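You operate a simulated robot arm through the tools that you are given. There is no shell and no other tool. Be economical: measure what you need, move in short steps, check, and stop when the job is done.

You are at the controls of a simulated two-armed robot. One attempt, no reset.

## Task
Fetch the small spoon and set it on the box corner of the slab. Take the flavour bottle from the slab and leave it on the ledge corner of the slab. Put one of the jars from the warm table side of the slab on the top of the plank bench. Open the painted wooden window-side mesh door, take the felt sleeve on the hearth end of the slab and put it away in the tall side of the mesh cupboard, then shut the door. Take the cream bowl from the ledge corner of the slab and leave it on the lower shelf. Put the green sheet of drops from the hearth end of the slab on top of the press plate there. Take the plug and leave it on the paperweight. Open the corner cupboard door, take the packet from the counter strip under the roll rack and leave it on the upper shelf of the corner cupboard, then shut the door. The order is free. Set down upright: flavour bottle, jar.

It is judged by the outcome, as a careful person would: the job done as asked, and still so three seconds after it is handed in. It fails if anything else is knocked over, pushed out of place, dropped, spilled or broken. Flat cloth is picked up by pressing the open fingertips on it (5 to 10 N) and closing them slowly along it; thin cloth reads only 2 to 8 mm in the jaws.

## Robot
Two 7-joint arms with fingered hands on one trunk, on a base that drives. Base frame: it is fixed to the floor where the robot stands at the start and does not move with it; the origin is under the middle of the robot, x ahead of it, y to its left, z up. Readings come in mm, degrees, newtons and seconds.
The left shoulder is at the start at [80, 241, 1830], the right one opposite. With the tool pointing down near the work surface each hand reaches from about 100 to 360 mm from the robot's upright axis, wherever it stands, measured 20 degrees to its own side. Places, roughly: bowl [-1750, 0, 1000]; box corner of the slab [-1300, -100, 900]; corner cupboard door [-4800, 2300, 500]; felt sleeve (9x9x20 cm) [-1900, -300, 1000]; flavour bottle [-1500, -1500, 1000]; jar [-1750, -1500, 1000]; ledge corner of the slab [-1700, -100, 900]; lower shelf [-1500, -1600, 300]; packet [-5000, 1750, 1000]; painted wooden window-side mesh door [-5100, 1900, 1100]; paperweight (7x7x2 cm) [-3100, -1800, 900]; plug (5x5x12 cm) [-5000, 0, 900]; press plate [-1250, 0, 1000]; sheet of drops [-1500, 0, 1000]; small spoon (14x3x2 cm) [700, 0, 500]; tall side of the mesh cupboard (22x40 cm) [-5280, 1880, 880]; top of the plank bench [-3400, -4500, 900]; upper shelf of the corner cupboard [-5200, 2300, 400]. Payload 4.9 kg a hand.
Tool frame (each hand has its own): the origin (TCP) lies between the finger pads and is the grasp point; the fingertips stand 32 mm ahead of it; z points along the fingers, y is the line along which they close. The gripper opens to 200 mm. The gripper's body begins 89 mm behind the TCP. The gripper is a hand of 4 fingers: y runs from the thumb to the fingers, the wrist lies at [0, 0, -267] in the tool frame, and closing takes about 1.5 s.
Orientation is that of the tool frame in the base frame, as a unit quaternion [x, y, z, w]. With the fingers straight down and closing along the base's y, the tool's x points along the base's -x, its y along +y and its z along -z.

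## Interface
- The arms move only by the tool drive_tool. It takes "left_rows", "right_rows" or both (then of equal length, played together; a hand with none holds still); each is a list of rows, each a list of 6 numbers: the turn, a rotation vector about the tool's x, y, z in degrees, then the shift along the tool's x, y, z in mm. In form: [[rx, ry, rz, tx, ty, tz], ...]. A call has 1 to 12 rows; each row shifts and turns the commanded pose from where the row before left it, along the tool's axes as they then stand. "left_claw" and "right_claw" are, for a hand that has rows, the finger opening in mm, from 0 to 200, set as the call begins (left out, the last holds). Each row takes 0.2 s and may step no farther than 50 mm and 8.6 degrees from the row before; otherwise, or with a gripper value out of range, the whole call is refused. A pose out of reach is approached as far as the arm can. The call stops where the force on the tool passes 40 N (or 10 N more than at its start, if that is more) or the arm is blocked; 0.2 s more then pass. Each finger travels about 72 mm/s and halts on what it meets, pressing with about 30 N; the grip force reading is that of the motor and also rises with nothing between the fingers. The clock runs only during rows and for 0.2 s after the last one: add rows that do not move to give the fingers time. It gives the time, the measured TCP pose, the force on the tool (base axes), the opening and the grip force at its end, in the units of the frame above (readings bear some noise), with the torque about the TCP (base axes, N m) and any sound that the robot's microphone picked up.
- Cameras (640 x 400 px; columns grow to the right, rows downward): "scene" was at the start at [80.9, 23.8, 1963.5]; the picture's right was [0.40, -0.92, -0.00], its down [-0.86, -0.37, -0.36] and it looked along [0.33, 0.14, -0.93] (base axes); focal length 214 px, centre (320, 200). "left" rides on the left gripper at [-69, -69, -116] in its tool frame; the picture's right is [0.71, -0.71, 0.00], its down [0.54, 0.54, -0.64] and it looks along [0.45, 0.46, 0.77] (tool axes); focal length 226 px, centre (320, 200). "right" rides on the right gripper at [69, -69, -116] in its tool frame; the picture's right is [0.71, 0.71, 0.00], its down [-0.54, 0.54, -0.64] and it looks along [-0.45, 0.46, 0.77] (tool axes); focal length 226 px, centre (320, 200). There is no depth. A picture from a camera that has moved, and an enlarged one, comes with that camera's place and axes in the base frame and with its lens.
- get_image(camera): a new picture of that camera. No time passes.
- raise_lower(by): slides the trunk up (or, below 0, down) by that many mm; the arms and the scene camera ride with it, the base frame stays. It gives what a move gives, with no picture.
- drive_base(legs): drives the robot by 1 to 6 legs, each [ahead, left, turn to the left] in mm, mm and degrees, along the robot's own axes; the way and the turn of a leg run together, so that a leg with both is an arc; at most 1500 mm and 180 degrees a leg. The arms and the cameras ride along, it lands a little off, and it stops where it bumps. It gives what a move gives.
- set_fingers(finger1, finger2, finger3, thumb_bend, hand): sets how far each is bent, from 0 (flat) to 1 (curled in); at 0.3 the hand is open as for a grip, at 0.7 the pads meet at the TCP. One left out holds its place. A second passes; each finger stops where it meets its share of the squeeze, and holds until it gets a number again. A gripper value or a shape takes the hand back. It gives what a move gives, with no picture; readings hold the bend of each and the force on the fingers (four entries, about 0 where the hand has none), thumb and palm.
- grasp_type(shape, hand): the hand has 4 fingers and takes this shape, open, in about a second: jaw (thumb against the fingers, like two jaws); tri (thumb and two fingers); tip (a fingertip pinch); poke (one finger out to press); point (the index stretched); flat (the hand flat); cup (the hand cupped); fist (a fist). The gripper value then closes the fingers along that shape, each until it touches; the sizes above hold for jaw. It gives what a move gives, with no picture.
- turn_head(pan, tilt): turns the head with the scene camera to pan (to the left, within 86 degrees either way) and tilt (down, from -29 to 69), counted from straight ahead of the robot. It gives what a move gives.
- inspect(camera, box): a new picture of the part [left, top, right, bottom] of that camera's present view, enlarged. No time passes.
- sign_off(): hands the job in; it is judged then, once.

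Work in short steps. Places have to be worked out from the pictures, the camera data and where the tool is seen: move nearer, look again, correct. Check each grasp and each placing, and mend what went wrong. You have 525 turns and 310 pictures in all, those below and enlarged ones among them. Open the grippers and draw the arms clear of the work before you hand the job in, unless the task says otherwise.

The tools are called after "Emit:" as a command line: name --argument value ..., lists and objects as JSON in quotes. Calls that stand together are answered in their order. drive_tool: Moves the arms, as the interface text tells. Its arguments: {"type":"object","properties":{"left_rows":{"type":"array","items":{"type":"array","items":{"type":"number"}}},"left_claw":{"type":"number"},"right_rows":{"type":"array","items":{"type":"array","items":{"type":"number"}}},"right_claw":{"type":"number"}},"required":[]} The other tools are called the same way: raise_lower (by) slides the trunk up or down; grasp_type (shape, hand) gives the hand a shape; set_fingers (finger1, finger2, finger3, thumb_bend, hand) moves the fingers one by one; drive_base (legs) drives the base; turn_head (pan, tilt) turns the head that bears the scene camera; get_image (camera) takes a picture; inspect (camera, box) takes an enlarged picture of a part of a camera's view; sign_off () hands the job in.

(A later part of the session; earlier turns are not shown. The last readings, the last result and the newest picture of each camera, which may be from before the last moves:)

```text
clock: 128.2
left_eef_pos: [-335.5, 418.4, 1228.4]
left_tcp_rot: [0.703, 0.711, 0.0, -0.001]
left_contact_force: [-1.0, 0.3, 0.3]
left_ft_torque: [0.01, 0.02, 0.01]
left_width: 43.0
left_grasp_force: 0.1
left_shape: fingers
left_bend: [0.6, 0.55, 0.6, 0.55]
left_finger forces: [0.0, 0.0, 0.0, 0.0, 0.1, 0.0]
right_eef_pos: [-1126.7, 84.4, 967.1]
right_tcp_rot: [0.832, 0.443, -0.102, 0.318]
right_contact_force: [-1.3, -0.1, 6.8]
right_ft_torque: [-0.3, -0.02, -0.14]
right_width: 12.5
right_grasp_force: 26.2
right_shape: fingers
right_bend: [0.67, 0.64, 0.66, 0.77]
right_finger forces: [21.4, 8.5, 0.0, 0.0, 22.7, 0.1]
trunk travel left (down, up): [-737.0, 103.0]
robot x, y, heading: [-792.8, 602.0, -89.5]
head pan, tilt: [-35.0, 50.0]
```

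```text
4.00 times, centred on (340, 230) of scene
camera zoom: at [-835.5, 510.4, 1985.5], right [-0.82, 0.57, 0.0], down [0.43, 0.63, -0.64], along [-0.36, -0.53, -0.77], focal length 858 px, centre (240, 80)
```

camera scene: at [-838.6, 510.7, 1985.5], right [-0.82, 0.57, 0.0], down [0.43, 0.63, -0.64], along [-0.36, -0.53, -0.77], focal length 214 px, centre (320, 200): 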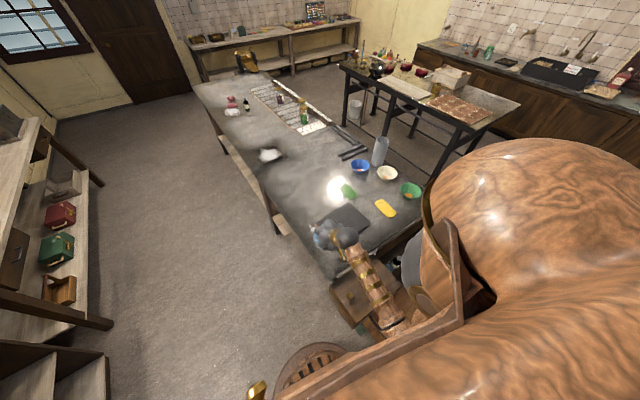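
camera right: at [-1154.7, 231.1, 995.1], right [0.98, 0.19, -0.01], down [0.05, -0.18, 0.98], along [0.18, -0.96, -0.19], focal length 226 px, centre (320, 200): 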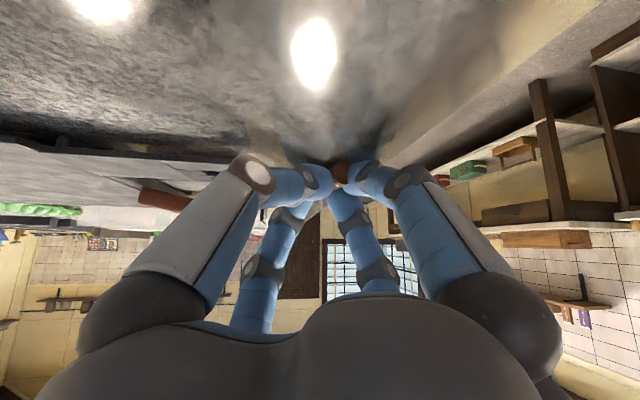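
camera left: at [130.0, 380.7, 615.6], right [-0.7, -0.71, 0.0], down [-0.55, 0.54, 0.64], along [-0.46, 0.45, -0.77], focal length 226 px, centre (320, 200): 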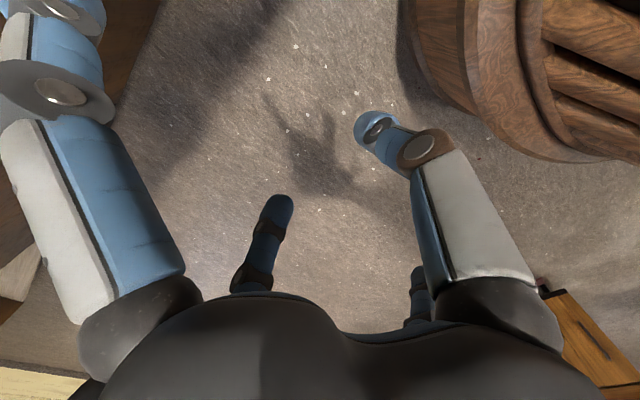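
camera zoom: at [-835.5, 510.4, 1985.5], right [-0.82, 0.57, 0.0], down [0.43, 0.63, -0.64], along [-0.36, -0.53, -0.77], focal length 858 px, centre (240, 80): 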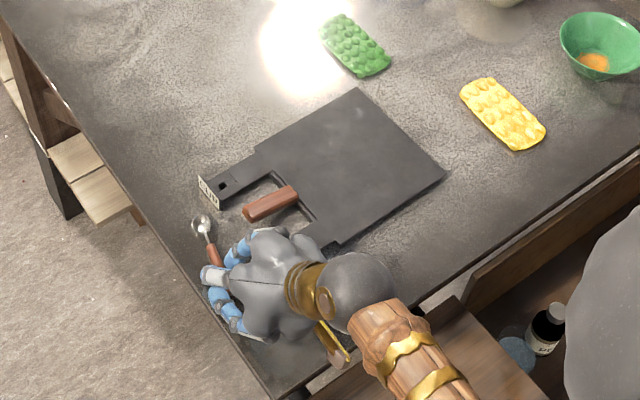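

Contact (7 N) at TCP z 967: the spoon touches the slab (top ≈935). Release gently by opening the low pair.

Emit:
set_fingers --hand "right" --finger1 0.62 --thumb_bend 0.62 --finger2 0.55 --finger3 0.55

Emit:
get_image --camera "right"

```text
clock: 129.2
left_eef_pos: [-334.3, 420.0, 1227.7]
left_tcp_rot: [0.704, 0.711, -0.001, 0.0]
left_contact_force: [0.7, -0.9, 1.0]
left_ft_torque: [0.02, 0.01, 0.0]
left_width: 43.0
left_grasp_force: 0.1
left_shape: fingers
left_bend: [0.6, 0.55, 0.6, 0.55]
left_finger forces: [0.0, 0.0, 0.0, 0.0, 0.1, 0.1]
right_eef_pos: [-1126.0, 82.7, 971.4]
right_tcp_rot: [0.832, 0.442, -0.104, 0.319]
right_contact_force: [4.6, -8.5, 31.3]
right_ft_torque: [-0.62, -0.39, 0.05]
right_width: 16.6
right_grasp_force: 16.6
right_shape: fingers
right_bend: [0.65, 0.55, 0.55, 0.73]
right_finger forces: [12.3, 0.0, 0.0, 0.0, 20.6, 0.0]
trunk travel left (down, up): [-737.0, 103.0]
robot x, y, heading: [-790.6, 599.5, -89.3]
head pan, tilt: [-35.0, 50.0]
```

```text
243 pictures are left
camera right: at [-1153.0, 230.3, 997.0], right [0.98, 0.19, -0.01], down [0.05, -0.18, 0.98], along [0.18, -0.97, -0.19], focal length 226 px, centre (320, 200)
```

right: 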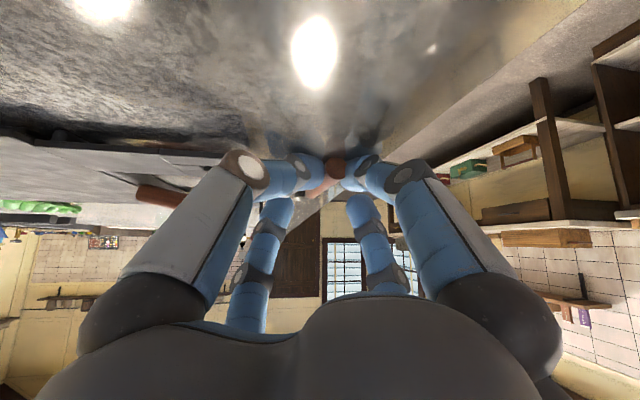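

Digits press the slab; raise 6 mm, then they can open.

Emit:
drive_tool --right_rows '[[0, 0, 0, -2.7, 2.6, -4.7], [0, 0, 0, 0, 0, 0]]'

Emit:
set_fingers --hand "right" --finger1 0.6 --thumb_bend 0.6

Emit:
get_image --camera "right"

```text
clock: 129.8
left_eef_pos: [-335.6, 419.9, 1227.6]
left_tcp_rot: [0.704, 0.711, -0.001, -0.001]
left_contact_force: [-0.2, -0.3, -0.1]
left_ft_torque: [0.01, 0.0, 0.01]
left_width: 43.0
left_grasp_force: 0.2
left_shape: fingers
left_bend: [0.6, 0.55, 0.6, 0.55]
left_finger forces: [0.0, 0.0, 0.0, 0.1, 0.0, 0.0]
right_eef_pos: [-1124.8, 88.5, 973.4]
right_tcp_rot: [0.833, 0.442, -0.104, 0.317]
right_contact_force: [4.7, -4.3, 19.5]
right_ft_torque: [-0.35, -0.27, 0.03]
right_width: 15.7
right_grasp_force: 11.8
right_shape: fingers
right_bend: [0.65, 0.55, 0.55, 0.66]
right_finger forces: [9.6, 0.0, 0.1, 0.0, 14.9, 0.1]
trunk travel left (down, up): [-737.0, 103.0]
robot x, y, heading: [-793.6, 600.4, -89.3]
head pan, tilt: [-35.0, 50.0]
```

```text
clock: 130.8
left_eef_pos: [-335.4, 420.5, 1227.9]
left_tcp_rot: [0.703, 0.711, 0.0, 0.0]
left_contact_force: [-0.4, 0.1, 0.6]
left_ft_torque: [0.04, 0.0, 0.0]
left_width: 42.8
left_grasp_force: 0.0
left_shape: fingers
left_bend: [0.6, 0.55, 0.6, 0.55]
left_finger forces: [0.0, 0.1, 0.1, 0.0, 0.0, 0.1]
right_eef_pos: [-1125.7, 87.4, 975.5]
right_tcp_rot: [0.833, 0.442, -0.104, 0.318]
right_contact_force: [5.3, -1.8, 24.1]
right_ft_torque: [-0.35, -0.29, 0.04]
right_width: 16.8
right_grasp_force: 13.8
right_shape: fingers
right_bend: [0.64, 0.55, 0.55, 0.65]
right_finger forces: [10.7, 0.1, 0.1, 0.1, 15.9, 0.0]
trunk travel left (down, up): [-737.0, 103.0]
robot x, y, heading: [-795.3, 601.8, -89.5]
head pan, tilt: [-35.0, 50.0]
```

```text
242 pictures are left
camera right: at [-1152.6, 233.3, 1002.0], right [0.98, 0.19, -0.01], down [0.05, -0.18, 0.98], along [0.18, -0.97, -0.19], focal length 226 px, centre (320, 200)
```

right: 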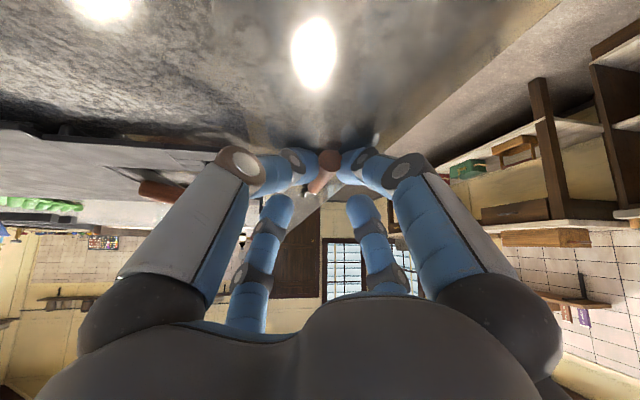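

Keep raising; the fingers open as load comes off.

Emit:
drive_tool --right_rows '[[0, 0, 0, -2.7, 2.6, -4.7], [0, 0, 0, -2.7, 2.6, -4.7], [0, 0, 0, -2.7, 2.6, -4.7], [0, 0, 0, 0, 0, 0]]'

Emit:
get_image --camera "right"

```text
clock: 131.8
left_eef_pos: [-336.6, 419.1, 1228.1]
left_tcp_rot: [0.704, 0.71, -0.001, -0.002]
left_contact_force: [-0.7, -0.5, -0.7]
left_ft_torque: [0.03, 0.02, -0.01]
left_width: 43.1
left_grasp_force: 0.1
left_shape: fingers
left_bend: [0.6, 0.55, 0.6, 0.55]
left_finger forces: [0.0, 0.0, 0.0, 0.0, 0.1, 0.0]
right_eef_pos: [-1124.4, 88.2, 991.0]
right_tcp_rot: [0.833, 0.442, -0.103, 0.316]
right_contact_force: [0.9, -0.7, 0.8]
right_ft_torque: [-0.05, 0.01, -0.02]
right_width: 32.7
right_grasp_force: 0.0
right_shape: fingers
right_bend: [0.6, 0.55, 0.55, 0.6]
right_finger forces: [0.0, 0.0, 0.0, 0.1, 0.0, 0.1]
trunk travel left (down, up): [-737.0, 103.0]
robot x, y, heading: [-791.5, 602.4, -89.5]
head pan, tilt: [-35.0, 50.0]
```

```text
241 pictures are left
camera right: at [-1152.8, 234.1, 1019.8], right [0.98, 0.18, -0.01], down [0.05, -0.19, 0.98], along [0.18, -0.96, -0.19], focal length 226 px, centre (320, 200)
```

right: 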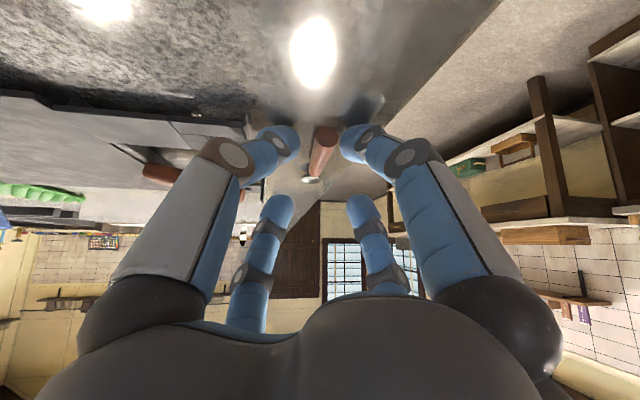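

The spoon lies free. Raise 150 mm and verify.

Emit:
drive_tool --right_rows '[[0, 0, 0, -18, 17.5, -31], [0, 0, 0, -18, 17.5, -31], [0, 0, 0, -18, 17.5, -31], [0, 0, 0, -18, 17.5, -31], [0, 0, 0, 0, 0, 0]]'

Emit:
inspect --camera "scene" --box '[260, 140, 420, 290]'

```text
clock: 133.0
left_eef_pos: [-335.9, 418.9, 1228.9]
left_tcp_rot: [0.704, 0.711, 0.0, -0.002]
left_contact_force: [-0.5, 0.0, 0.7]
left_ft_torque: [-0.05, 0.02, -0.04]
left_width: 43.1
left_grasp_force: 0.1
left_shape: fingers
left_bend: [0.6, 0.55, 0.6, 0.55]
left_finger forces: [0.0, 0.0, 0.0, 0.0, 0.0, 0.0]
right_eef_pos: [-1125.3, 87.6, 1151.1]
right_tcp_rot: [0.832, 0.442, -0.103, 0.318]
right_contact_force: [0.0, 0.0, -0.2]
right_ft_torque: [0.01, 0.01, -0.02]
right_width: 32.5
right_grasp_force: 0.2
right_shape: fingers
right_bend: [0.6, 0.55, 0.55, 0.6]
right_finger forces: [0.0, 0.0, 0.1, 0.0, 0.0, 0.1]
trunk travel left (down, up): [-737.0, 103.0]
robot x, y, heading: [-795.0, 599.8, -89.3]
head pan, tilt: [-35.0, 50.0]
```

```text
2.67 times, centred on (340, 215) of scene
camera zoom: at [-836.7, 509.9, 1985.5], right [-0.82, 0.57, 0.0], down [0.43, 0.63, -0.64], along [-0.36, -0.53, -0.77], focal length 572 px, centre (267, 160)
```

zoom: 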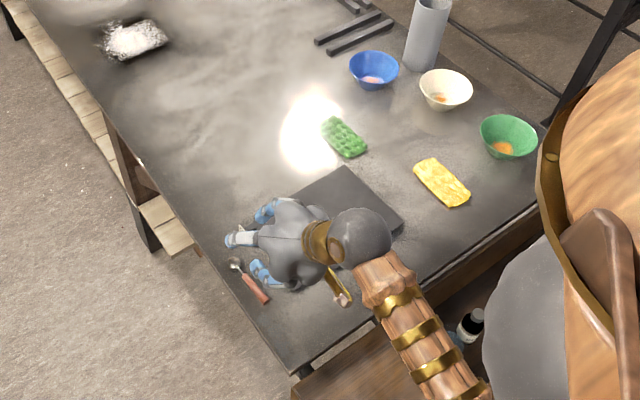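

Spoon placed well. Bowls contain sweets, so keep them level. Now bring the right hand back to pointing down, and rotate the left hand 90° to close along the robot's forward axis.

Emit:
drive_tool --right_rows '[[5.4, 5.6, 0, 0, 0, 0], [5.4, 5.6, 0, 0, 0, 0], [5.4, 5.6, 0, 0, 0, 0], [5.4, 5.6, 0, 0, 0, 0], [5.5, 5.7, 0, 0, 0, 0], [0, 0, 0, 0, 0, 0], [0, 0, 0, 0, 0, 0], [0, 0, 0, 0, 0, 0], [0, 0, 0, 0, 0, 0], [0, 0, 0, 0, 0, 0], [0, 0, 0, 0, 0, 0]]' --left_rows '[[0, 0, 8.2, 0, 0, 0], [0, 0, 8.2, 0, 0, 0], [0, 0, 8.2, 0, 0, 0], [0, 0, 8.2, 0, 0, 0], [0, 0, 8.2, 0, 0, 0], [0, 0, 8.2, 0, 0, 0], [0, 0, 8.2, 0, 0, 0], [0, 0, 8.2, 0, 0, 0], [0, 0, 8.2, 0, 0, 0], [0, 0, 8.2, 0, 0, 0], [0, 0, 8.2, 0, 0, 0]]'

```text
clock: 135.4
left_eef_pos: [-336.8, 420.0, 1226.9]
left_tcp_rot: [1.0, 0.003, -0.001, -0.001]
left_contact_force: [0.4, -0.8, -0.3]
left_ft_torque: [-0.01, 0.02, -0.01]
left_width: 43.3
left_grasp_force: 0.1
left_shape: fingers
left_bend: [0.6, 0.55, 0.6, 0.55]
left_finger forces: [0.0, 0.0, 0.0, 0.0, 0.0, 0.1]
right_eef_pos: [-1138.8, 72.0, 1164.0]
right_tcp_rot: [0.883, 0.468, -0.026, 0.03]
right_contact_force: [-0.6, -0.6, -0.1]
right_ft_torque: [-0.02, -0.01, 0.03]
right_width: 33.0
right_grasp_force: 0.1
right_shape: fingers
right_bend: [0.6, 0.55, 0.55, 0.6]
right_finger forces: [0.0, 0.0, 0.0, 0.1, 0.0, 0.0]
right hand out of reach, approached as far as the arm can: row 5
trunk travel left (down, up): [-737.0, 103.0]
robot x, y, heading: [-795.4, 601.0, -89.4]
head pan, tilt: [-35.0, 50.0]
```

Retract the right hand toward the body, then drive to (-775, 80) facing the slab.

Emit:
drive_tool --right_rows '[[0, 0, 0, 34, -23, 0], [0, 0, 0, 34, -23, 0], [0, 0, 0, 34, -23, 0], [0, 0, 0, 34, -23, 0], [0, 0, 0, 34, -23, 0]]'

Emit:
drive_base --legs '[[0, 120, 0], [521, 0, 0], [0, 0, -90]]'

Emit:
turn_head --pan 0 --tilt 55

Emit:
get_image --camera "scene"

```text
clock: 136.6
left_eef_pos: [-339.1, 423.6, 1229.2]
left_tcp_rot: [1.0, 0.004, 0.0, 0.0]
left_contact_force: [-0.2, 0.4, 0.5]
left_ft_torque: [-0.04, 0.01, 0.01]
left_width: 43.1
left_grasp_force: 0.0
left_shape: fingers
left_bend: [0.6, 0.55, 0.6, 0.55]
left_finger forces: [0.0, 0.1, 0.0, 0.1, 0.0, 0.0]
right_eef_pos: [-1122.5, 296.8, 1151.7]
right_tcp_rot: [0.883, 0.469, 0.0, 0.002]
right_contact_force: [-0.1, -0.3, 0.2]
right_ft_torque: [-0.06, -0.04, -0.02]
right_width: 32.9
right_grasp_force: 0.0
right_shape: fingers
right_bend: [0.6, 0.55, 0.55, 0.6]
right_finger forces: [0.1, 0.0, 0.1, 0.0, 0.1, 0.1]
trunk travel left (down, up): [-737.0, 103.0]
robot x, y, heading: [-791.3, 602.5, -89.7]
head pan, tilt: [-35.0, 50.0]
```

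```text
clock: 144.3
left_eef_pos: [-849.9, -362.0, 1227.1]
left_tcp_rot: [0.71, -0.704, 0.0, -0.001]
left_contact_force: [-0.3, 0.0, 0.1]
left_ft_torque: [-0.02, -0.04, -0.07]
left_width: 43.1
left_grasp_force: 0.2
left_shape: fingers
left_bend: [0.6, 0.55, 0.6, 0.55]
left_finger forces: [0.0, 0.0, 0.1, 0.1, 0.0, 0.1]
right_eef_pos: [-975.8, 422.5, 1151.8]
right_tcp_rot: [0.956, -0.292, 0.001, 0.0]
right_contact_force: [0.5, -0.3, 0.0]
right_ft_torque: [0.03, 0.02, 0.02]
right_width: 32.9
right_grasp_force: 0.1
right_shape: fingers
right_bend: [0.6, 0.55, 0.55, 0.6]
right_finger forces: [0.1, 0.0, 0.0, 0.0, 0.0, 0.0]
trunk travel left (down, up): [-737.0, 103.0]
robot x, y, heading: [-669.5, 90.9, -179.5]
head pan, tilt: [-35.0, 50.0]
```

```text
clock: 145.3
left_eef_pos: [-849.1, -361.8, 1227.5]
left_tcp_rot: [0.711, -0.704, 0.0, -0.002]
left_contact_force: [-0.4, 0.2, 0.2]
left_ft_torque: [-0.01, 0.01, -0.02]
left_width: 43.3
left_grasp_force: 0.1
left_shape: fingers
left_bend: [0.6, 0.55, 0.6, 0.55]
left_finger forces: [0.0, 0.0, 0.0, 0.0, 0.0, 0.1]
right_eef_pos: [-976.1, 422.1, 1151.0]
right_tcp_rot: [0.956, -0.292, 0.001, 0.0]
right_contact_force: [0.7, 0.0, 0.2]
right_ft_torque: [-0.02, 0.02, -0.03]
right_width: 32.9
right_grasp_force: 0.1
right_shape: fingers
right_bend: [0.6, 0.55, 0.55, 0.6]
right_finger forces: [0.0, 0.1, 0.1, 0.1, 0.1, 0.1]
trunk travel left (down, up): [-737.0, 103.0]
robot x, y, heading: [-670.9, 94.6, -179.1]
head pan, tilt: [0.0, 55.0]
```

```text
239 pictures are left
camera scene: at [-771.4, 94.5, 1979.0], right [-0.01, 1.0, 0.0], down [0.82, 0.01, -0.57], along [-0.57, -0.01, -0.82], focal length 214 px, centre (320, 200)
```

scene: 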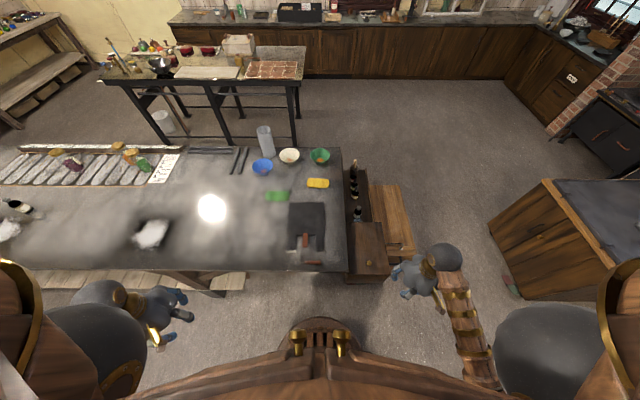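

Enlarge the work area for positions.

Emit:
inspect --camera "scene" --box '[230, 120, 390, 280]'

```text
2.50 times, centred on (310, 200) of scene
camera zoom: at [-771.4, 94.5, 1979.0], right [-0.01, 1.0, 0.0], down [0.82, 0.01, -0.57], along [-0.57, -0.01, -0.82], focal length 536 px, centre (345, 200)
```

zoom: 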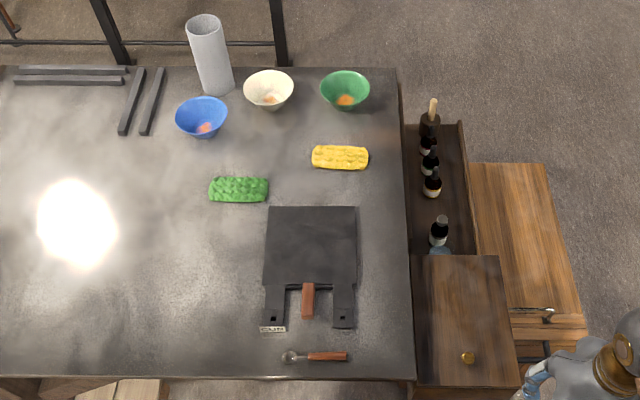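

Sheet centre ≈(-1525,-169), ~143×65 mm, long along y. Plate main part centre ≈(-1370,8). Drive 90 closer, then send the left hand forward above the slab.

Emit:
drive_base --legs '[[90, 0, 0]]'

Emit:
grasp_type --hand "left" --shape "tip"

Emit:
drive_tool --left_rows '[[0, 0, 0, 16, 40, 0], [0, 0, 0, 16, 40, 0], [0, 0, 0, 16, 40, 0], [0, 0, 0, 16, 40, 0], [0, 0, 0, 16, 40, 0], [0, 0, 0, 16, 40, 0], [0, 0, 0, 16, 40, 0], [0, 0, 0, 16, 40, 0]]'

```text
clock: 146.4
left_eef_pos: [-928.6, -362.7, 1229.2]
left_tcp_rot: [0.711, -0.704, -0.002, 0.001]
left_contact_force: [1.1, -0.1, 0.3]
left_ft_torque: [0.01, 0.11, 0.03]
left_width: 43.1
left_grasp_force: 0.0
left_shape: fingers
left_bend: [0.6, 0.55, 0.6, 0.55]
left_finger forces: [0.0, 0.0, 0.0, 0.1, 0.0, 0.0]
right_eef_pos: [-1054.9, 422.7, 1154.0]
right_tcp_rot: [0.956, -0.294, -0.002, 0.002]
right_contact_force: [1.3, 0.0, 0.0]
right_ft_torque: [0.01, 0.12, -0.02]
right_width: 33.0
right_grasp_force: 0.0
right_shape: fingers
right_bend: [0.6, 0.55, 0.55, 0.6]
right_finger forces: [0.0, 0.0, 0.0, 0.0, 0.0, 0.1]
trunk travel left (down, up): [-737.0, 103.0]
robot x, y, heading: [-759.6, 92.9, -179.6]
head pan, tilt: [0.0, 55.0]
```

```text
clock: 147.3
left_eef_pos: [-940.9, -362.5, 1227.6]
left_tcp_rot: [0.71, -0.704, 0.002, -0.004]
left_contact_force: [-0.3, 0.7, -0.6]
left_ft_torque: [0.01, -0.05, -0.01]
left_width: 141.9
left_grasp_force: 0.0
left_shape: tip
left_bend: [0.16, 0.31, 0.16, 0.28]
left_finger forces: [0.1, 0.0, 0.1, 0.0, 0.0, 0.1]
right_eef_pos: [-1066.6, 422.5, 1150.8]
right_tcp_rot: [0.956, -0.293, 0.001, -0.001]
right_contact_force: [-1.1, 0.8, -0.8]
right_ft_torque: [0.01, -0.07, 0.0]
right_width: 33.2
right_grasp_force: 0.1
right_shape: fingers
right_bend: [0.6, 0.55, 0.55, 0.6]
right_finger forces: [0.0, 0.0, 0.0, 0.1, 0.0, 0.0]
trunk travel left (down, up): [-737.0, 103.0]
robot x, y, heading: [-754.3, 97.3, -179.5]
head pan, tilt: [0.0, 55.0]
```

```text
clock: 149.1
left_eef_pos: [-1257.8, -493.7, 1227.2]
left_tcp_rot: [0.71, -0.704, 0.001, -0.002]
left_contact_force: [-0.3, -0.1, 0.3]
left_ft_torque: [-0.01, 0.02, 0.0]
left_width: 199.8
left_grasp_force: 0.0
left_shape: tip
left_bend: [0.16, 0.3, 0.16, 0.3]
left_finger forces: [0.1, 0.0, 0.0, 0.0, 0.1, 0.1]
right_eef_pos: [-1064.9, 421.1, 1150.7]
right_tcp_rot: [0.956, -0.292, 0.0, 0.0]
right_contact_force: [0.0, 0.5, -0.6]
right_ft_torque: [0.0, -0.05, -0.01]
right_width: 32.8
right_grasp_force: 0.0
right_shape: fingers
right_bend: [0.6, 0.55, 0.55, 0.6]
right_finger forces: [0.1, 0.0, 0.0, 0.1, 0.1, 0.1]
trunk travel left (down, up): [-737.0, 103.0]
robot x, y, heading: [-755.9, 94.1, -179.6]
head pan, tilt: [0.0, 55.0]
```

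Left tool x points −y. Move over the sheet while raising the hand, then lower the trunk.

Emit:
drive_tool --left_rows '[[0, 0, 0, -36, 15, -25], [0, 0, 0, -36, 15, -25], [0, 0, 0, -36, 15, -25], [0, 0, 0, -36, 15, -25], [0, 0, 0, -36, 15, -25], [0, 0, 0, -36, 15, -25], [0, 0, 0, -36, 15, -25], [0, 0, 0, -36, 15, -25], [0, 0, 0, -36, 15, -25]]'

Emit:
raise_lower --by -250

Emit:
get_image --camera "scene"

```text
clock: 151.1
left_eef_pos: [-1278.3, -267.2, 1408.8]
left_tcp_rot: [0.71, -0.704, 0.0, -0.001]
left_contact_force: [0.5, -0.4, 1.2]
left_ft_torque: [-0.02, -0.03, 0.0]
left_width: 199.8
left_grasp_force: 0.0
left_shape: tip
left_bend: [0.16, 0.3, 0.16, 0.3]
left_finger forces: [0.0, 0.0, 0.1, 0.0, 0.1, 0.0]
left hand out of reach, approached as far as the arm can: row 6, 7, 8, 9
right_eef_pos: [-1063.9, 422.6, 1151.1]
right_tcp_rot: [0.956, -0.293, 0.001, 0.0]
right_contact_force: [0.7, -0.4, 0.7]
right_ft_torque: [-0.03, 0.02, -0.03]
right_width: 33.1
right_grasp_force: 0.1
right_shape: fingers
right_bend: [0.6, 0.55, 0.55, 0.6]
right_finger forces: [0.1, 0.1, 0.0, 0.0, 0.1, 0.1]
trunk travel left (down, up): [-737.0, 103.0]
robot x, y, heading: [-754.5, 93.3, -179.4]
head pan, tilt: [0.0, 55.0]
```

```text
clock: 153.2
left_eef_pos: [-1277.7, -268.6, 1183.5]
left_tcp_rot: [0.71, -0.704, -0.001, -0.002]
left_contact_force: [0.1, -0.1, -0.1]
left_ft_torque: [0.03, 0.01, 0.0]
left_width: 199.9
left_grasp_force: 0.0
left_shape: tip
left_bend: [0.16, 0.3, 0.16, 0.3]
left_finger forces: [0.0, 0.1, 0.0, 0.0, 0.1, 0.1]
right_eef_pos: [-1066.4, 419.0, 931.3]
right_tcp_rot: [0.956, -0.292, -0.005, 0.004]
right_contact_force: [-0.6, -1.0, 16.4]
right_ft_torque: [-0.6, 0.37, -0.05]
right_width: 33.1
right_grasp_force: 8.5
right_shape: fingers
right_bend: [0.6, 0.56, 0.55, 0.6]
right_finger forces: [0.1, 16.1, 0.6, 0.0, 0.0, 0.0]
trunk travel left (down, up): [-513.0, 327.0]
robot x, y, heading: [-758.6, 92.6, -179.4]
head pan, tilt: [0.0, 55.0]
stopped: the force on the tool passed its limit at 57 N (the readings are from after the stop); the commanded pose is now the measured one
```

```text
237 pictures are left
camera scene: at [-858.0, 90.9, 1754.4], right [-0.01, 1.0, 0.0], down [0.82, 0.01, -0.57], along [-0.57, 0.0, -0.82], focal length 214 px, centre (320, 200)
```

scene: 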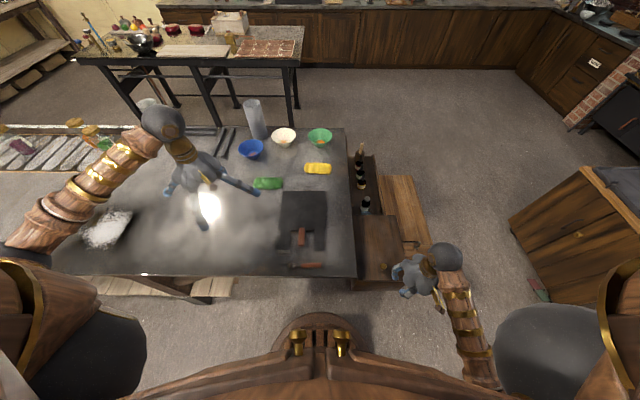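

The right hand came down onto the wooden box; lift it immediately.

Emit:
drive_tool --right_rows '[[0, 0, 0, 0, 0, -30], [0, 0, 0, 0, 0, -40], [0, 0, 0, 0, 0, -40], [0, 0, 0, 0, 0, -40], [0, 0, 0, 0, 0, -40]]'

Emit:
inspect --camera "scene" --box '[330, 120, 490, 320]'

```text
clock: 154.3
left_eef_pos: [-1279.8, -266.5, 1182.6]
left_tcp_rot: [0.71, -0.704, -0.001, -0.002]
left_contact_force: [-0.3, -0.2, 0.1]
left_ft_torque: [-0.02, 0.02, 0.04]
left_width: 199.7
left_grasp_force: 0.1
left_shape: tip
left_bend: [0.16, 0.3, 0.16, 0.3]
left_finger forces: [0.1, 0.1, 0.0, 0.0, 0.0, 0.0]
right_eef_pos: [-1117.6, 438.9, 1086.7]
right_tcp_rot: [0.957, -0.292, -0.002, 0.004]
right_contact_force: [-0.3, -0.9, 0.6]
right_ft_torque: [-0.01, 0.0, 0.01]
right_width: 33.1
right_grasp_force: 0.0
right_shape: fingers
right_bend: [0.6, 0.55, 0.55, 0.6]
right_finger forces: [0.0, 0.1, 0.1, 0.0, 0.0, 0.0]
right hand out of reach, approached as far as the arm can: row 3, 4, 5
trunk travel left (down, up): [-513.0, 327.0]
robot x, y, heading: [-755.7, 93.6, -179.6]
head pan, tilt: [0.0, 55.0]
```

```text
2.00 times, centred on (410, 220) of scene
camera zoom: at [-861.8, 93.1, 1754.3], right [-0.01, 1.0, 0.0], down [0.82, 0.01, -0.57], along [-0.57, -0.01, -0.82], focal length 429 px, centre (140, 160)
```

zoom: 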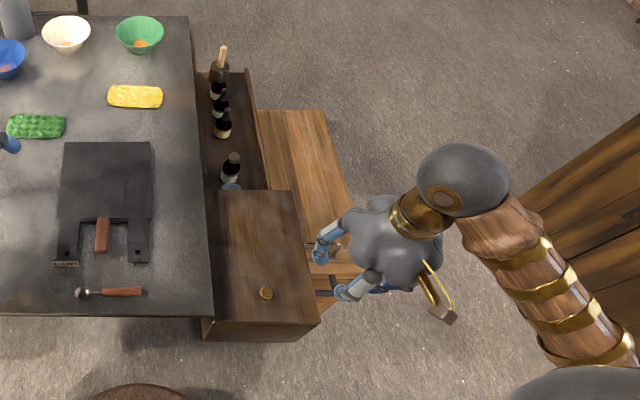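

Box looks unmoved. Move the right hand back toward me, clear of the box, then lower the left hand toward the sheet.

Emit:
drive_tool --right_rows '[[0, 0, 0, 33, -22, 0], [0, 0, 0, 33, -22, 0], [0, 0, 0, 33, -22, 0], [0, 0, 0, 33, -22, 0], [0, 0, 0, 33, -22, 0], [0, 0, 0, 0, 0, 0]]' --left_rows '[[0, 0, 0, -16, 35, 15], [0, 0, 0, -16, 35, 15], [0, 0, 0, -16, 35, 15], [0, 0, 0, -16, 35, 15], [0, 0, 0, -16, 35, 15], [0, 0, 0, -16, 35, 15]]' --left_claw 130

Emit:
get_image --camera "left"

```text
clock: 155.8
left_eef_pos: [-1316.8, -287.2, 1084.3]
left_tcp_rot: [0.71, -0.704, 0.0, -0.001]
left_contact_force: [-0.6, -0.9, -1.0]
left_ft_torque: [-0.02, 0.01, 0.0]
left_width: 130.8
left_grasp_force: 0.1
left_shape: tip
left_bend: [0.16, 0.32, 0.16, 0.3]
left_finger forces: [0.1, 0.0, 0.1, 0.0, 0.0, 0.0]
left hand out of reach, approached as far as the arm can: row 1, 2, 3, 4, 5, 6
right_eef_pos: [-1017.4, 500.1, 1009.5]
right_tcp_rot: [0.956, -0.292, -0.003, 0.004]
right_contact_force: [0.0, 1.4, 0.1]
right_ft_torque: [-0.02, 0.02, -0.01]
right_width: 32.8
right_grasp_force: 0.0
right_shape: fingers
right_bend: [0.6, 0.55, 0.55, 0.6]
right_finger forces: [0.1, 0.0, 0.0, 0.0, 0.1, 0.0]
right hand out of reach, approached as far as the arm can: row 1, 2, 3, 4, 5
trunk travel left (down, up): [-513.0, 327.0]
robot x, y, heading: [-757.0, 92.1, -179.5]
head pan, tilt: [0.0, 55.0]
```

```text
235 pictures are left
camera left: at [-1247.5, -217.8, 1200.9], right [0.71, -0.7, 0.0], down [-0.54, -0.55, 0.64], along [-0.45, -0.46, -0.77], focal length 226 px, centre (320, 200)
```

left: 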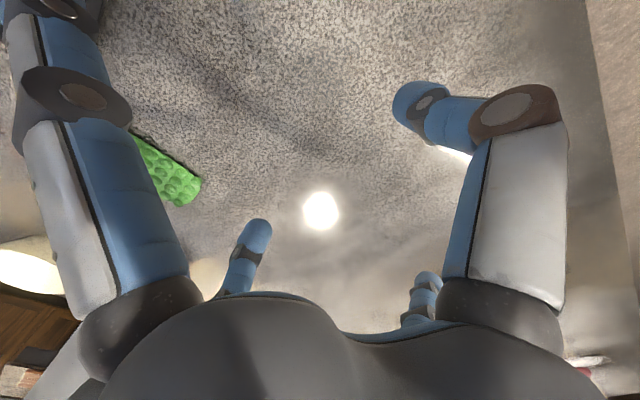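

Tool-down reach is limited at this trunk height; lower further, but first swing the right hand outward clear of the box, and raise the left hand.

Emit:
drive_tool --right_rows '[[0, 0, 0, -20, -30, 0], [0, 0, 0, -20, -30, 0], [0, 0, 0, -20, -30, 0], [0, 0, 0, -20, -30, 0]]' --left_rows '[[0, 0, 0, 0, -10, -40], [0, 0, 0, 0, -10, -40], [0, 0, 0, 0, -10, -40], [0, 0, 0, 0, -10, -40]]'

Emit:
raise_lower --by -130

```text
clock: 156.8
left_eef_pos: [-1274.0, -289.2, 1230.8]
left_tcp_rot: [0.71, -0.704, -0.003, 0.001]
left_contact_force: [-0.2, 0.8, 0.2]
left_ft_torque: [0.0, 0.01, 0.02]
left_width: 130.6
left_grasp_force: 0.1
left_shape: tip
left_bend: [0.16, 0.32, 0.16, 0.3]
left_finger forces: [0.1, 0.0, 0.0, 0.0, 0.0, 0.0]
left hand out of reach, approached as far as the arm can: row 4
right_eef_pos: [-1011.7, 644.2, 1008.0]
right_tcp_rot: [0.957, -0.291, -0.005, 0.005]
right_contact_force: [1.0, 0.4, -0.8]
right_ft_torque: [-0.02, 0.05, -0.02]
right_width: 33.1
right_grasp_force: 0.1
right_shape: fingers
right_bend: [0.6, 0.55, 0.55, 0.6]
right_finger forces: [0.1, 0.0, 0.0, 0.1, 0.0, 0.0]
trunk travel left (down, up): [-513.0, 327.0]
robot x, y, heading: [-758.3, 89.5, -179.4]
head pan, tilt: [0.0, 55.0]
```

```text
clock: 158.3
left_eef_pos: [-1275.9, -290.5, 1099.3]
left_tcp_rot: [0.71, -0.704, -0.004, -0.001]
left_contact_force: [-1.0, -0.3, 0.7]
left_ft_torque: [0.02, -0.01, -0.02]
left_width: 130.5
left_grasp_force: 0.0
left_shape: tip
left_bend: [0.16, 0.32, 0.16, 0.3]
left_finger forces: [0.0, 0.0, 0.0, 0.1, 0.0, 0.0]
right_eef_pos: [-1013.2, 643.5, 878.2]
right_tcp_rot: [0.957, -0.292, -0.004, 0.005]
right_contact_force: [-0.4, 0.3, -0.8]
right_ft_torque: [0.01, -0.01, 0.05]
right_width: 33.0
right_grasp_force: 0.0
right_shape: fingers
right_bend: [0.6, 0.55, 0.55, 0.6]
right_finger forces: [0.0, 0.0, 0.0, 0.0, 0.0, 0.0]
trunk travel left (down, up): [-383.0, 457.0]
robot x, y, heading: [-755.3, 92.2, -179.1]
head pan, tilt: [0.0, 55.0]
```

Repeat: raise left 130, lower trunk 150.

Emit:
drive_tool --left_rows '[[0, 0, 0, 0, 0, -40], [0, 0, 0, 0, 0, -40], [0, 0, 0, 0, 0, -40]]'

Emit:
raise_lower --by -150

Emit:
drive_tool --left_rows '[[0, 0, 0, -15, 30, 0], [0, 0, 0, -15, 30, 0], [0, 0, 0, -15, 30, 0], [0, 0, 0, -15, 30, 0], [0, 0, 0, -15, 30, 0], [0, 0, 0, -15, 30, 0], [0, 0, 0, -15, 30, 0], [0, 0, 0, -15, 30, 0]]'

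```text
clock: 159.1
left_eef_pos: [-1276.7, -289.6, 1100.2]
left_tcp_rot: [0.71, -0.704, -0.003, -0.002]
left_contact_force: [0.5, 0.6, 0.0]
left_ft_torque: [0.02, 0.01, 0.03]
left_width: 130.7
left_grasp_force: 0.1
left_shape: tip
left_bend: [0.16, 0.32, 0.16, 0.3]
left_finger forces: [0.1, 0.0, 0.1, 0.1, 0.0, 0.0]
left hand out of reach, approached as far as the arm can: row 1, 2, 3
right_eef_pos: [-1011.5, 643.8, 878.7]
right_tcp_rot: [0.957, -0.291, -0.004, 0.005]
right_contact_force: [-1.1, 0.5, 0.1]
right_ft_torque: [-0.02, 0.0, -0.02]
right_width: 33.1
right_grasp_force: 0.1
right_shape: fingers
right_bend: [0.6, 0.55, 0.55, 0.6]
right_finger forces: [0.1, 0.0, 0.0, 0.0, 0.1, 0.0]
trunk travel left (down, up): [-383.0, 457.0]
robot x, y, heading: [-758.5, 91.1, -179.3]
head pan, tilt: [0.0, 55.0]
```

```text
clock: 160.5
left_eef_pos: [-1274.3, -289.3, 972.1]
left_tcp_rot: [0.71, -0.704, -0.005, 0.002]
left_contact_force: [-0.5, 1.8, 14.4]
left_ft_torque: [-0.02, -0.56, 0.12]
left_width: 129.7
left_grasp_force: 0.1
left_shape: tip
left_bend: [0.16, 0.32, 0.16, 0.29]
left_finger forces: [0.0, 4.0, 0.0, 0.0, 11.1, 0.0]
right_eef_pos: [-1011.1, 643.6, 746.6]
right_tcp_rot: [0.957, -0.291, -0.005, 0.005]
right_contact_force: [0.7, 1.1, -0.7]
right_ft_torque: [-0.04, 0.02, -0.01]
right_width: 32.9
right_grasp_force: 0.0
right_shape: fingers
right_bend: [0.6, 0.55, 0.55, 0.6]
right_finger forces: [0.0, 0.1, 0.0, 0.0, 0.0, 0.0]
trunk travel left (down, up): [-252.0, 588.0]
robot x, y, heading: [-758.3, 91.5, -179.4]
head pan, tilt: [0.0, 55.0]
stopped: the force on the tool passed its limit at 54 N (the readings are from after the stop); the commanded pose is now the measured one
```

```text
clock: 160.8
left_eef_pos: [-1279.2, -289.4, 971.2]
left_tcp_rot: [0.709, -0.705, -0.008, 0.002]
left_contact_force: [1.1, 1.3, 25.9]
left_ft_torque: [-0.04, -1.78, 0.08]
left_width: 130.8
left_grasp_force: 0.0
left_shape: tip
left_bend: [0.16, 0.32, 0.16, 0.27]
left_finger forces: [0.1, 2.4, 0.0, 0.0, 23.1, 0.1]
left hand out of reach, approached as far as the arm can: row 1
right_eef_pos: [-1012.1, 643.7, 746.2]
right_tcp_rot: [0.957, -0.291, -0.005, 0.005]
right_contact_force: [-0.8, 0.5, -0.1]
right_ft_torque: [-0.01, 0.0, 0.01]
right_width: 33.2
right_grasp_force: 0.1
right_shape: fingers
right_bend: [0.6, 0.55, 0.55, 0.6]
right_finger forces: [0.1, 0.1, 0.0, 0.1, 0.1, 0.0]
trunk travel left (down, up): [-252.0, 588.0]
robot x, y, heading: [-757.3, 92.9, -179.5]
head pan, tilt: [0.0, 55.0]
stopped in row 1 (left hand): the force on the tool passed its limit at 54 N (the readings are from after the stop); the commanded pose is now the measured one
```

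Tool-down is wrist-limited; far reaches need a tilted hand. Raise the trunk to free the hand.

Emit:
raise_lower --by 220

Emit:
get_image --camera "scene"

```text
clock: 163.1
left_eef_pos: [-1279.8, -289.9, 1190.2]
left_tcp_rot: [0.71, -0.705, -0.008, 0.001]
left_contact_force: [-0.2, -0.5, 0.4]
left_ft_torque: [-0.01, -0.01, -0.02]
left_width: 130.3
left_grasp_force: 0.0
left_shape: tip
left_bend: [0.16, 0.32, 0.16, 0.3]
left_finger forces: [0.0, 0.0, 0.1, 0.1, 0.1, 0.0]
right_eef_pos: [-1011.6, 642.9, 966.9]
right_tcp_rot: [0.957, -0.291, -0.003, 0.004]
right_contact_force: [-0.1, 0.4, 0.3]
right_ft_torque: [-0.02, 0.04, -0.01]
right_width: 33.1
right_grasp_force: 0.0
right_shape: fingers
right_bend: [0.6, 0.55, 0.55, 0.6]
right_finger forces: [0.1, 0.0, 0.0, 0.0, 0.0, 0.0]
trunk travel left (down, up): [-472.0, 368.0]
robot x, y, heading: [-757.6, 91.4, -179.5]
head pan, tilt: [0.0, 55.0]
```

```text
234 pictures are left
camera scene: at [-859.8, 93.8, 1713.3], right [-0.01, 1.0, 0.0], down [0.82, 0.01, -0.57], along [-0.57, -0.01, -0.82], focal length 214 px, centre (320, 200)
```

scene: 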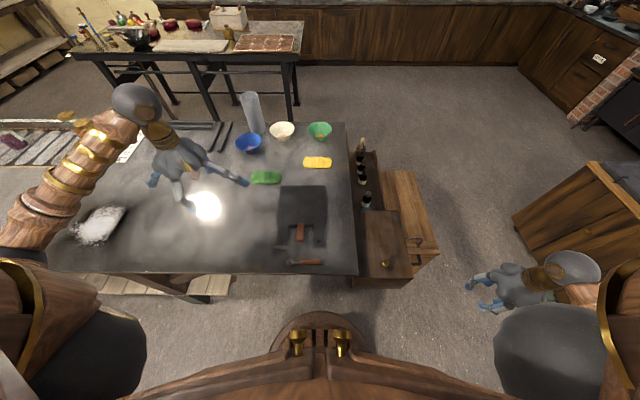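

I'll roll the left hand back 90° (closing along y, to grip the sheet by its 143 mm length) and tilt it 45° forward.

Emit:
drive_tool --left_rows '[[0, 0, -8.2, 0, 0, 0], [0, 0, -8.2, 0, 0, 0], [0, 0, -8.2, 0, 0, 0], [0, 0, -8.2, 0, 0, 0], [0, 0, -8.2, 0, 0, 0], [0, 0, -8.2, 0, 0, 0], [0, 0, -8.2, 0, 0, 0], [0, 0, -8.2, 0, 0, 0], [0, 0, -8.2, 0, 0, 0], [0, 0, -8.2, 0, 0, 0], [0, 0, -8.2, 0, 0, 0], [0, 0, 0, 0, 0, 0]]'

Emit:
drive_tool --left_rows '[[0, -7.5, 0, 0, 0, 0], [0, -7.5, 0, 0, 0, 0], [0, -7.5, 0, 0, 0, 0], [0, -7.5, 0, 0, 0, 0], [0, -7.5, 0, 0, 0, 0], [0, -7.5, 0, 0, 0, 0], [0, 0, 0, 0, 0, 0]]'

```text
clock: 165.7
left_eef_pos: [-1280.1, -288.9, 1189.6]
left_tcp_rot: [1.0, 0.007, -0.006, -0.005]
left_contact_force: [-0.7, 1.4, -0.8]
left_ft_torque: [0.02, 0.0, 0.03]
left_width: 130.3
left_grasp_force: 0.0
left_shape: tip
left_bend: [0.16, 0.32, 0.16, 0.3]
left_finger forces: [0.1, 0.0, 0.0, 0.1, 0.0, 0.1]
right_eef_pos: [-1012.5, 644.1, 965.7]
right_tcp_rot: [0.957, -0.291, -0.004, 0.005]
right_contact_force: [-0.1, 0.4, 1.6]
right_ft_torque: [-0.01, -0.01, 0.0]
right_width: 33.1
right_grasp_force: 0.1
right_shape: fingers
right_bend: [0.6, 0.55, 0.55, 0.6]
right_finger forces: [0.0, 0.0, 0.0, 0.0, 0.1, 0.0]
trunk travel left (down, up): [-472.0, 368.0]
robot x, y, heading: [-758.8, 91.4, -179.2]
head pan, tilt: [0.0, 55.0]
```

```text
clock: 167.3
left_eef_pos: [-1302.9, -303.8, 1184.7]
left_tcp_rot: [0.921, 0.008, -0.389, -0.002]
left_contact_force: [-0.1, -0.5, -0.2]
left_ft_torque: [-0.01, 0.01, -0.02]
left_width: 129.9
left_grasp_force: 0.1
left_shape: tip
left_bend: [0.16, 0.32, 0.16, 0.3]
left_finger forces: [0.0, 0.1, 0.1, 0.0, 0.0, 0.0]
left hand out of reach, approached as far as the arm can: row 5, 6
right_eef_pos: [-1012.8, 643.0, 966.6]
right_tcp_rot: [0.957, -0.292, -0.004, 0.004]
right_contact_force: [0.5, 0.7, 0.2]
right_ft_torque: [0.0, -0.05, -0.02]
right_width: 33.0
right_grasp_force: 0.1
right_shape: fingers
right_bend: [0.6, 0.55, 0.55, 0.6]
right_finger forces: [0.0, 0.0, 0.0, 0.1, 0.0, 0.1]
trunk travel left (down, up): [-472.0, 368.0]
robot x, y, heading: [-754.0, 93.4, -179.7]
head pan, tilt: [0.0, 55.0]
```

45° tilt reached. Move toward the sheet: TCP target ≈(-1495,-169,1060).

Emit:
drive_tool --left_rows '[[0, 0, 0, -7.4, -22.5, 37.4], [0, 0, 0, -7.4, -22.5, 37.4], [0, 0, 0, -7.4, -22.5, 37.4], [0, 0, 0, -7.4, -22.5, 37.4], [0, 0, 0, -7.4, -22.5, 37.4], [0, 0, 0, -7.4, -22.5, 37.4], [0, 0, 0, 0, 0, 0]]'

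Emit:
set_fingers --hand "left" --finger1 0.3 --finger3 0.85 --finger2 0.3 --thumb_bend 0.3

Emit:
get_image --camera "left"

```text
clock: 168.9
left_eef_pos: [-1456.0, -200.4, 1078.9]
left_tcp_rot: [0.921, 0.007, -0.389, -0.002]
left_contact_force: [0.2, 0.3, -0.1]
left_ft_torque: [-0.01, 0.01, -0.01]
left_width: 129.9
left_grasp_force: 0.1
left_shape: tip
left_bend: [0.16, 0.32, 0.16, 0.3]
left_finger forces: [0.0, 0.1, 0.0, 0.0, 0.0, 0.0]
left hand out of reach, approached as far as the arm can: row 5, 6
right_eef_pos: [-1013.5, 644.5, 965.8]
right_tcp_rot: [0.957, -0.291, -0.003, 0.004]
right_contact_force: [-0.4, -0.5, -0.1]
right_ft_torque: [-0.02, 0.0, -0.03]
right_width: 32.9
right_grasp_force: 0.1
right_shape: fingers
right_bend: [0.6, 0.55, 0.55, 0.6]
right_finger forces: [0.0, 0.0, 0.0, 0.1, 0.0, 0.1]
trunk travel left (down, up): [-472.0, 368.0]
robot x, y, heading: [-755.6, 95.9, -179.5]
head pan, tilt: [0.0, 55.0]
```

```text
clock: 169.9
left_eef_pos: [-1455.0, -202.2, 1078.2]
left_tcp_rot: [0.922, 0.007, -0.388, -0.002]
left_contact_force: [0.3, 0.6, 0.7]
left_ft_torque: [-0.06, -0.01, 0.0]
left_width: 140.5
left_grasp_force: 0.1
left_shape: fingers
left_bend: [0.3, 0.3, 0.85, 0.3]
left_finger forces: [0.0, 0.0, 0.1, 0.1, 0.1, 0.1]
right_eef_pos: [-1013.9, 642.8, 967.6]
right_tcp_rot: [0.957, -0.291, -0.004, 0.004]
right_contact_force: [-0.2, 0.1, 0.2]
right_ft_torque: [-0.02, -0.01, -0.03]
right_width: 32.9
right_grasp_force: 0.0
right_shape: fingers
right_bend: [0.6, 0.55, 0.55, 0.6]
right_finger forces: [0.1, 0.0, 0.1, 0.0, 0.0, 0.0]
trunk travel left (down, up): [-472.0, 368.0]
robot x, y, heading: [-758.4, 90.9, -179.5]
head pan, tilt: [0.0, 55.0]
```

```text
233 pictures are left
camera left: at [-1420.8, -134.1, 1211.1], right [0.49, 0.72, -0.5], down [0.84, -0.53, 0.06], along [-0.23, -0.45, -0.86], focal length 226 px, centre (320, 200)
```

left: 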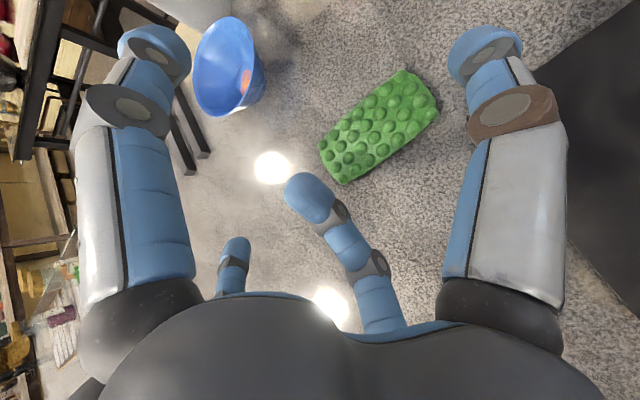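

Very clear view: sheet centre ≈(-1518,-165), ends y -231…-102. Lower the trunk 60 to gain reach.

Emit:
raise_lower --by -60

Emit:
drive_tool --left_rows '[[0, 0, 0, -20, -18, 20], [0, 0, 0, -20, -18, 20], [0, 0, 0, 0, 0, 0]]'

```text
clock: 170.9
left_eef_pos: [-1457.1, -200.9, 1019.1]
left_tcp_rot: [0.921, 0.007, -0.389, -0.003]
left_contact_force: [-0.3, -1.1, 0.5]
left_ft_torque: [-0.01, 0.03, -0.01]
left_width: 140.6
left_grasp_force: 0.1
left_shape: fingers
left_bend: [0.3, 0.3, 0.85, 0.3]
left_finger forces: [0.1, 0.0, 0.0, 0.0, 0.0, 0.0]
right_eef_pos: [-1012.5, 643.6, 908.6]
right_tcp_rot: [0.957, -0.291, -0.004, 0.004]
right_contact_force: [-0.9, 0.4, -0.2]
right_ft_torque: [0.0, 0.01, -0.01]
right_width: 33.0
right_grasp_force: 0.1
right_shape: fingers
right_bend: [0.6, 0.55, 0.55, 0.6]
right_finger forces: [0.0, 0.0, 0.1, 0.0, 0.1, 0.0]
trunk travel left (down, up): [-412.0, 428.0]
robot x, y, heading: [-759.4, 91.9, -179.4]
head pan, tilt: [0.0, 55.0]
```

```text
clock: 171.7
left_eef_pos: [-1462.0, -198.1, 1014.8]
left_tcp_rot: [0.922, 0.007, -0.388, -0.002]
left_contact_force: [0.0, -0.1, -0.6]
left_ft_torque: [-0.01, 0.03, -0.01]
left_width: 140.5
left_grasp_force: 0.1
left_shape: fingers
left_bend: [0.3, 0.3, 0.85, 0.3]
left_finger forces: [0.0, 0.0, 0.1, 0.1, 0.0, 0.0]
left hand out of reach, approached as far as the arm can: row 1, 2
right_eef_pos: [-1013.1, 643.1, 906.3]
right_tcp_rot: [0.956, -0.292, -0.004, 0.004]
right_contact_force: [-0.1, 0.5, 0.1]
right_ft_torque: [-0.01, -0.02, -0.02]
right_width: 33.0
right_grasp_force: 0.1
right_shape: fingers
right_bend: [0.6, 0.55, 0.55, 0.6]
right_finger forces: [0.1, 0.0, 0.0, 0.0, 0.0, 0.0]
trunk travel left (down, up): [-412.0, 428.0]
robot x, y, heading: [-753.1, 94.9, -179.4]
head pan, tilt: [0.0, 55.0]
```

Reach is wrist-limited. The base can slide a little under the slab overhang: plan robot ≈(-880,-60). First lift the right hand back out of the way of the box.

Emit:
drive_tool --right_rows '[[0, 0, 0, 0, 0, -40], [0, 0, 0, 0, 0, -40], [0, 0, 0, 0, 0, -40], [0, 0, 0, 25, -17, -30], [0, 0, 0, 25, -17, -30], [0, 0, 0, 25, -17, -30], [0, 0, 0, 25, -17, 0]]'

```text
clock: 173.3
left_eef_pos: [-1461.1, -199.8, 1016.7]
left_tcp_rot: [0.921, 0.008, -0.389, -0.002]
left_contact_force: [1.4, 0.3, 0.4]
left_ft_torque: [0.02, 0.0, -0.01]
left_width: 140.4
left_grasp_force: 0.0
left_shape: fingers
left_bend: [0.3, 0.3, 0.85, 0.3]
left_finger forces: [0.1, 0.0, 0.1, 0.1, 0.0, 0.0]
right_eef_pos: [-888.5, 653.1, 1116.1]
right_tcp_rot: [0.957, -0.291, -0.004, 0.005]
right_contact_force: [0.8, 0.5, 0.0]
right_ft_torque: [0.0, 0.03, 0.01]
right_width: 33.1
right_grasp_force: 0.1
right_shape: fingers
right_bend: [0.6, 0.55, 0.55, 0.6]
right_finger forces: [0.0, 0.0, 0.0, 0.0, 0.0, 0.0]
right hand out of reach, approached as far as the arm can: row 7
trunk travel left (down, up): [-412.0, 428.0]
robot x, y, heading: [-758.0, 96.7, -179.8]
head pan, tilt: [0.0, 55.0]
```

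Right hand is high and clear. Drive left 150 then forward 100.

Emit:
drive_base --legs '[[0, 150, 0], [100, 0, 0]]'

Emit:
get_image --camera "left"

Emit:
get_image --camera "scene"

```text
clock: 175.4
left_eef_pos: [-1558.6, -348.2, 1016.1]
left_tcp_rot: [0.921, 0.008, -0.389, -0.002]
left_contact_force: [0.4, 0.5, -0.6]
left_ft_torque: [0.01, 0.0, 0.01]
left_width: 140.4
left_grasp_force: 0.0
left_shape: fingers
left_bend: [0.3, 0.3, 0.85, 0.3]
left_finger forces: [0.0, 0.0, 0.0, 0.1, 0.0, 0.0]
right_eef_pos: [-987.0, 503.8, 1115.9]
right_tcp_rot: [0.957, -0.291, -0.003, 0.006]
right_contact_force: [1.4, 0.2, -0.9]
right_ft_torque: [0.02, -0.01, 0.0]
right_width: 33.0
right_grasp_force: 0.0
right_shape: fingers
right_bend: [0.6, 0.55, 0.55, 0.6]
right_finger forces: [0.1, 0.0, 0.0, 0.1, 0.0, 0.0]
trunk travel left (down, up): [-412.0, 428.0]
robot x, y, heading: [-853.4, -61.0, -179.5]
head pan, tilt: [0.0, 55.0]
```

```text
232 pictures are left
camera left: at [-1523.3, -281.0, 1148.0], right [0.49, 0.72, -0.5], down [0.84, -0.53, 0.06], along [-0.23, -0.45, -0.86], focal length 226 px, centre (320, 200)
```

left: 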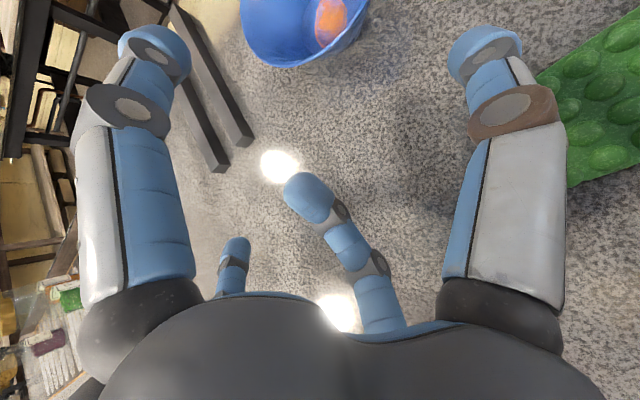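

```text
231 pictures are left
camera scene: at [-955.5, -57.1, 1653.4], right [-0.01, 1.0, 0.0], down [0.82, 0.01, -0.57], along [-0.57, 0.0, -0.82], focal length 214 px, centre (320, 200)
```

scene: 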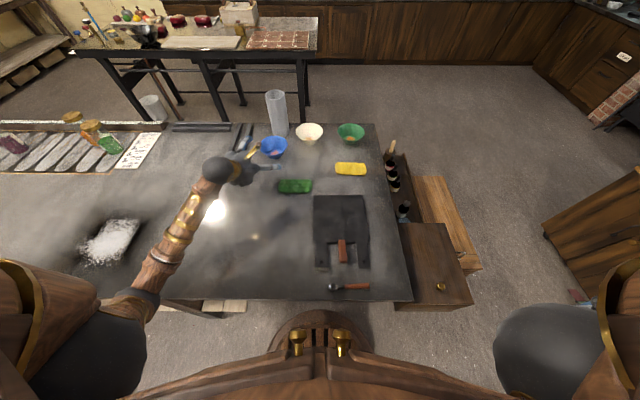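

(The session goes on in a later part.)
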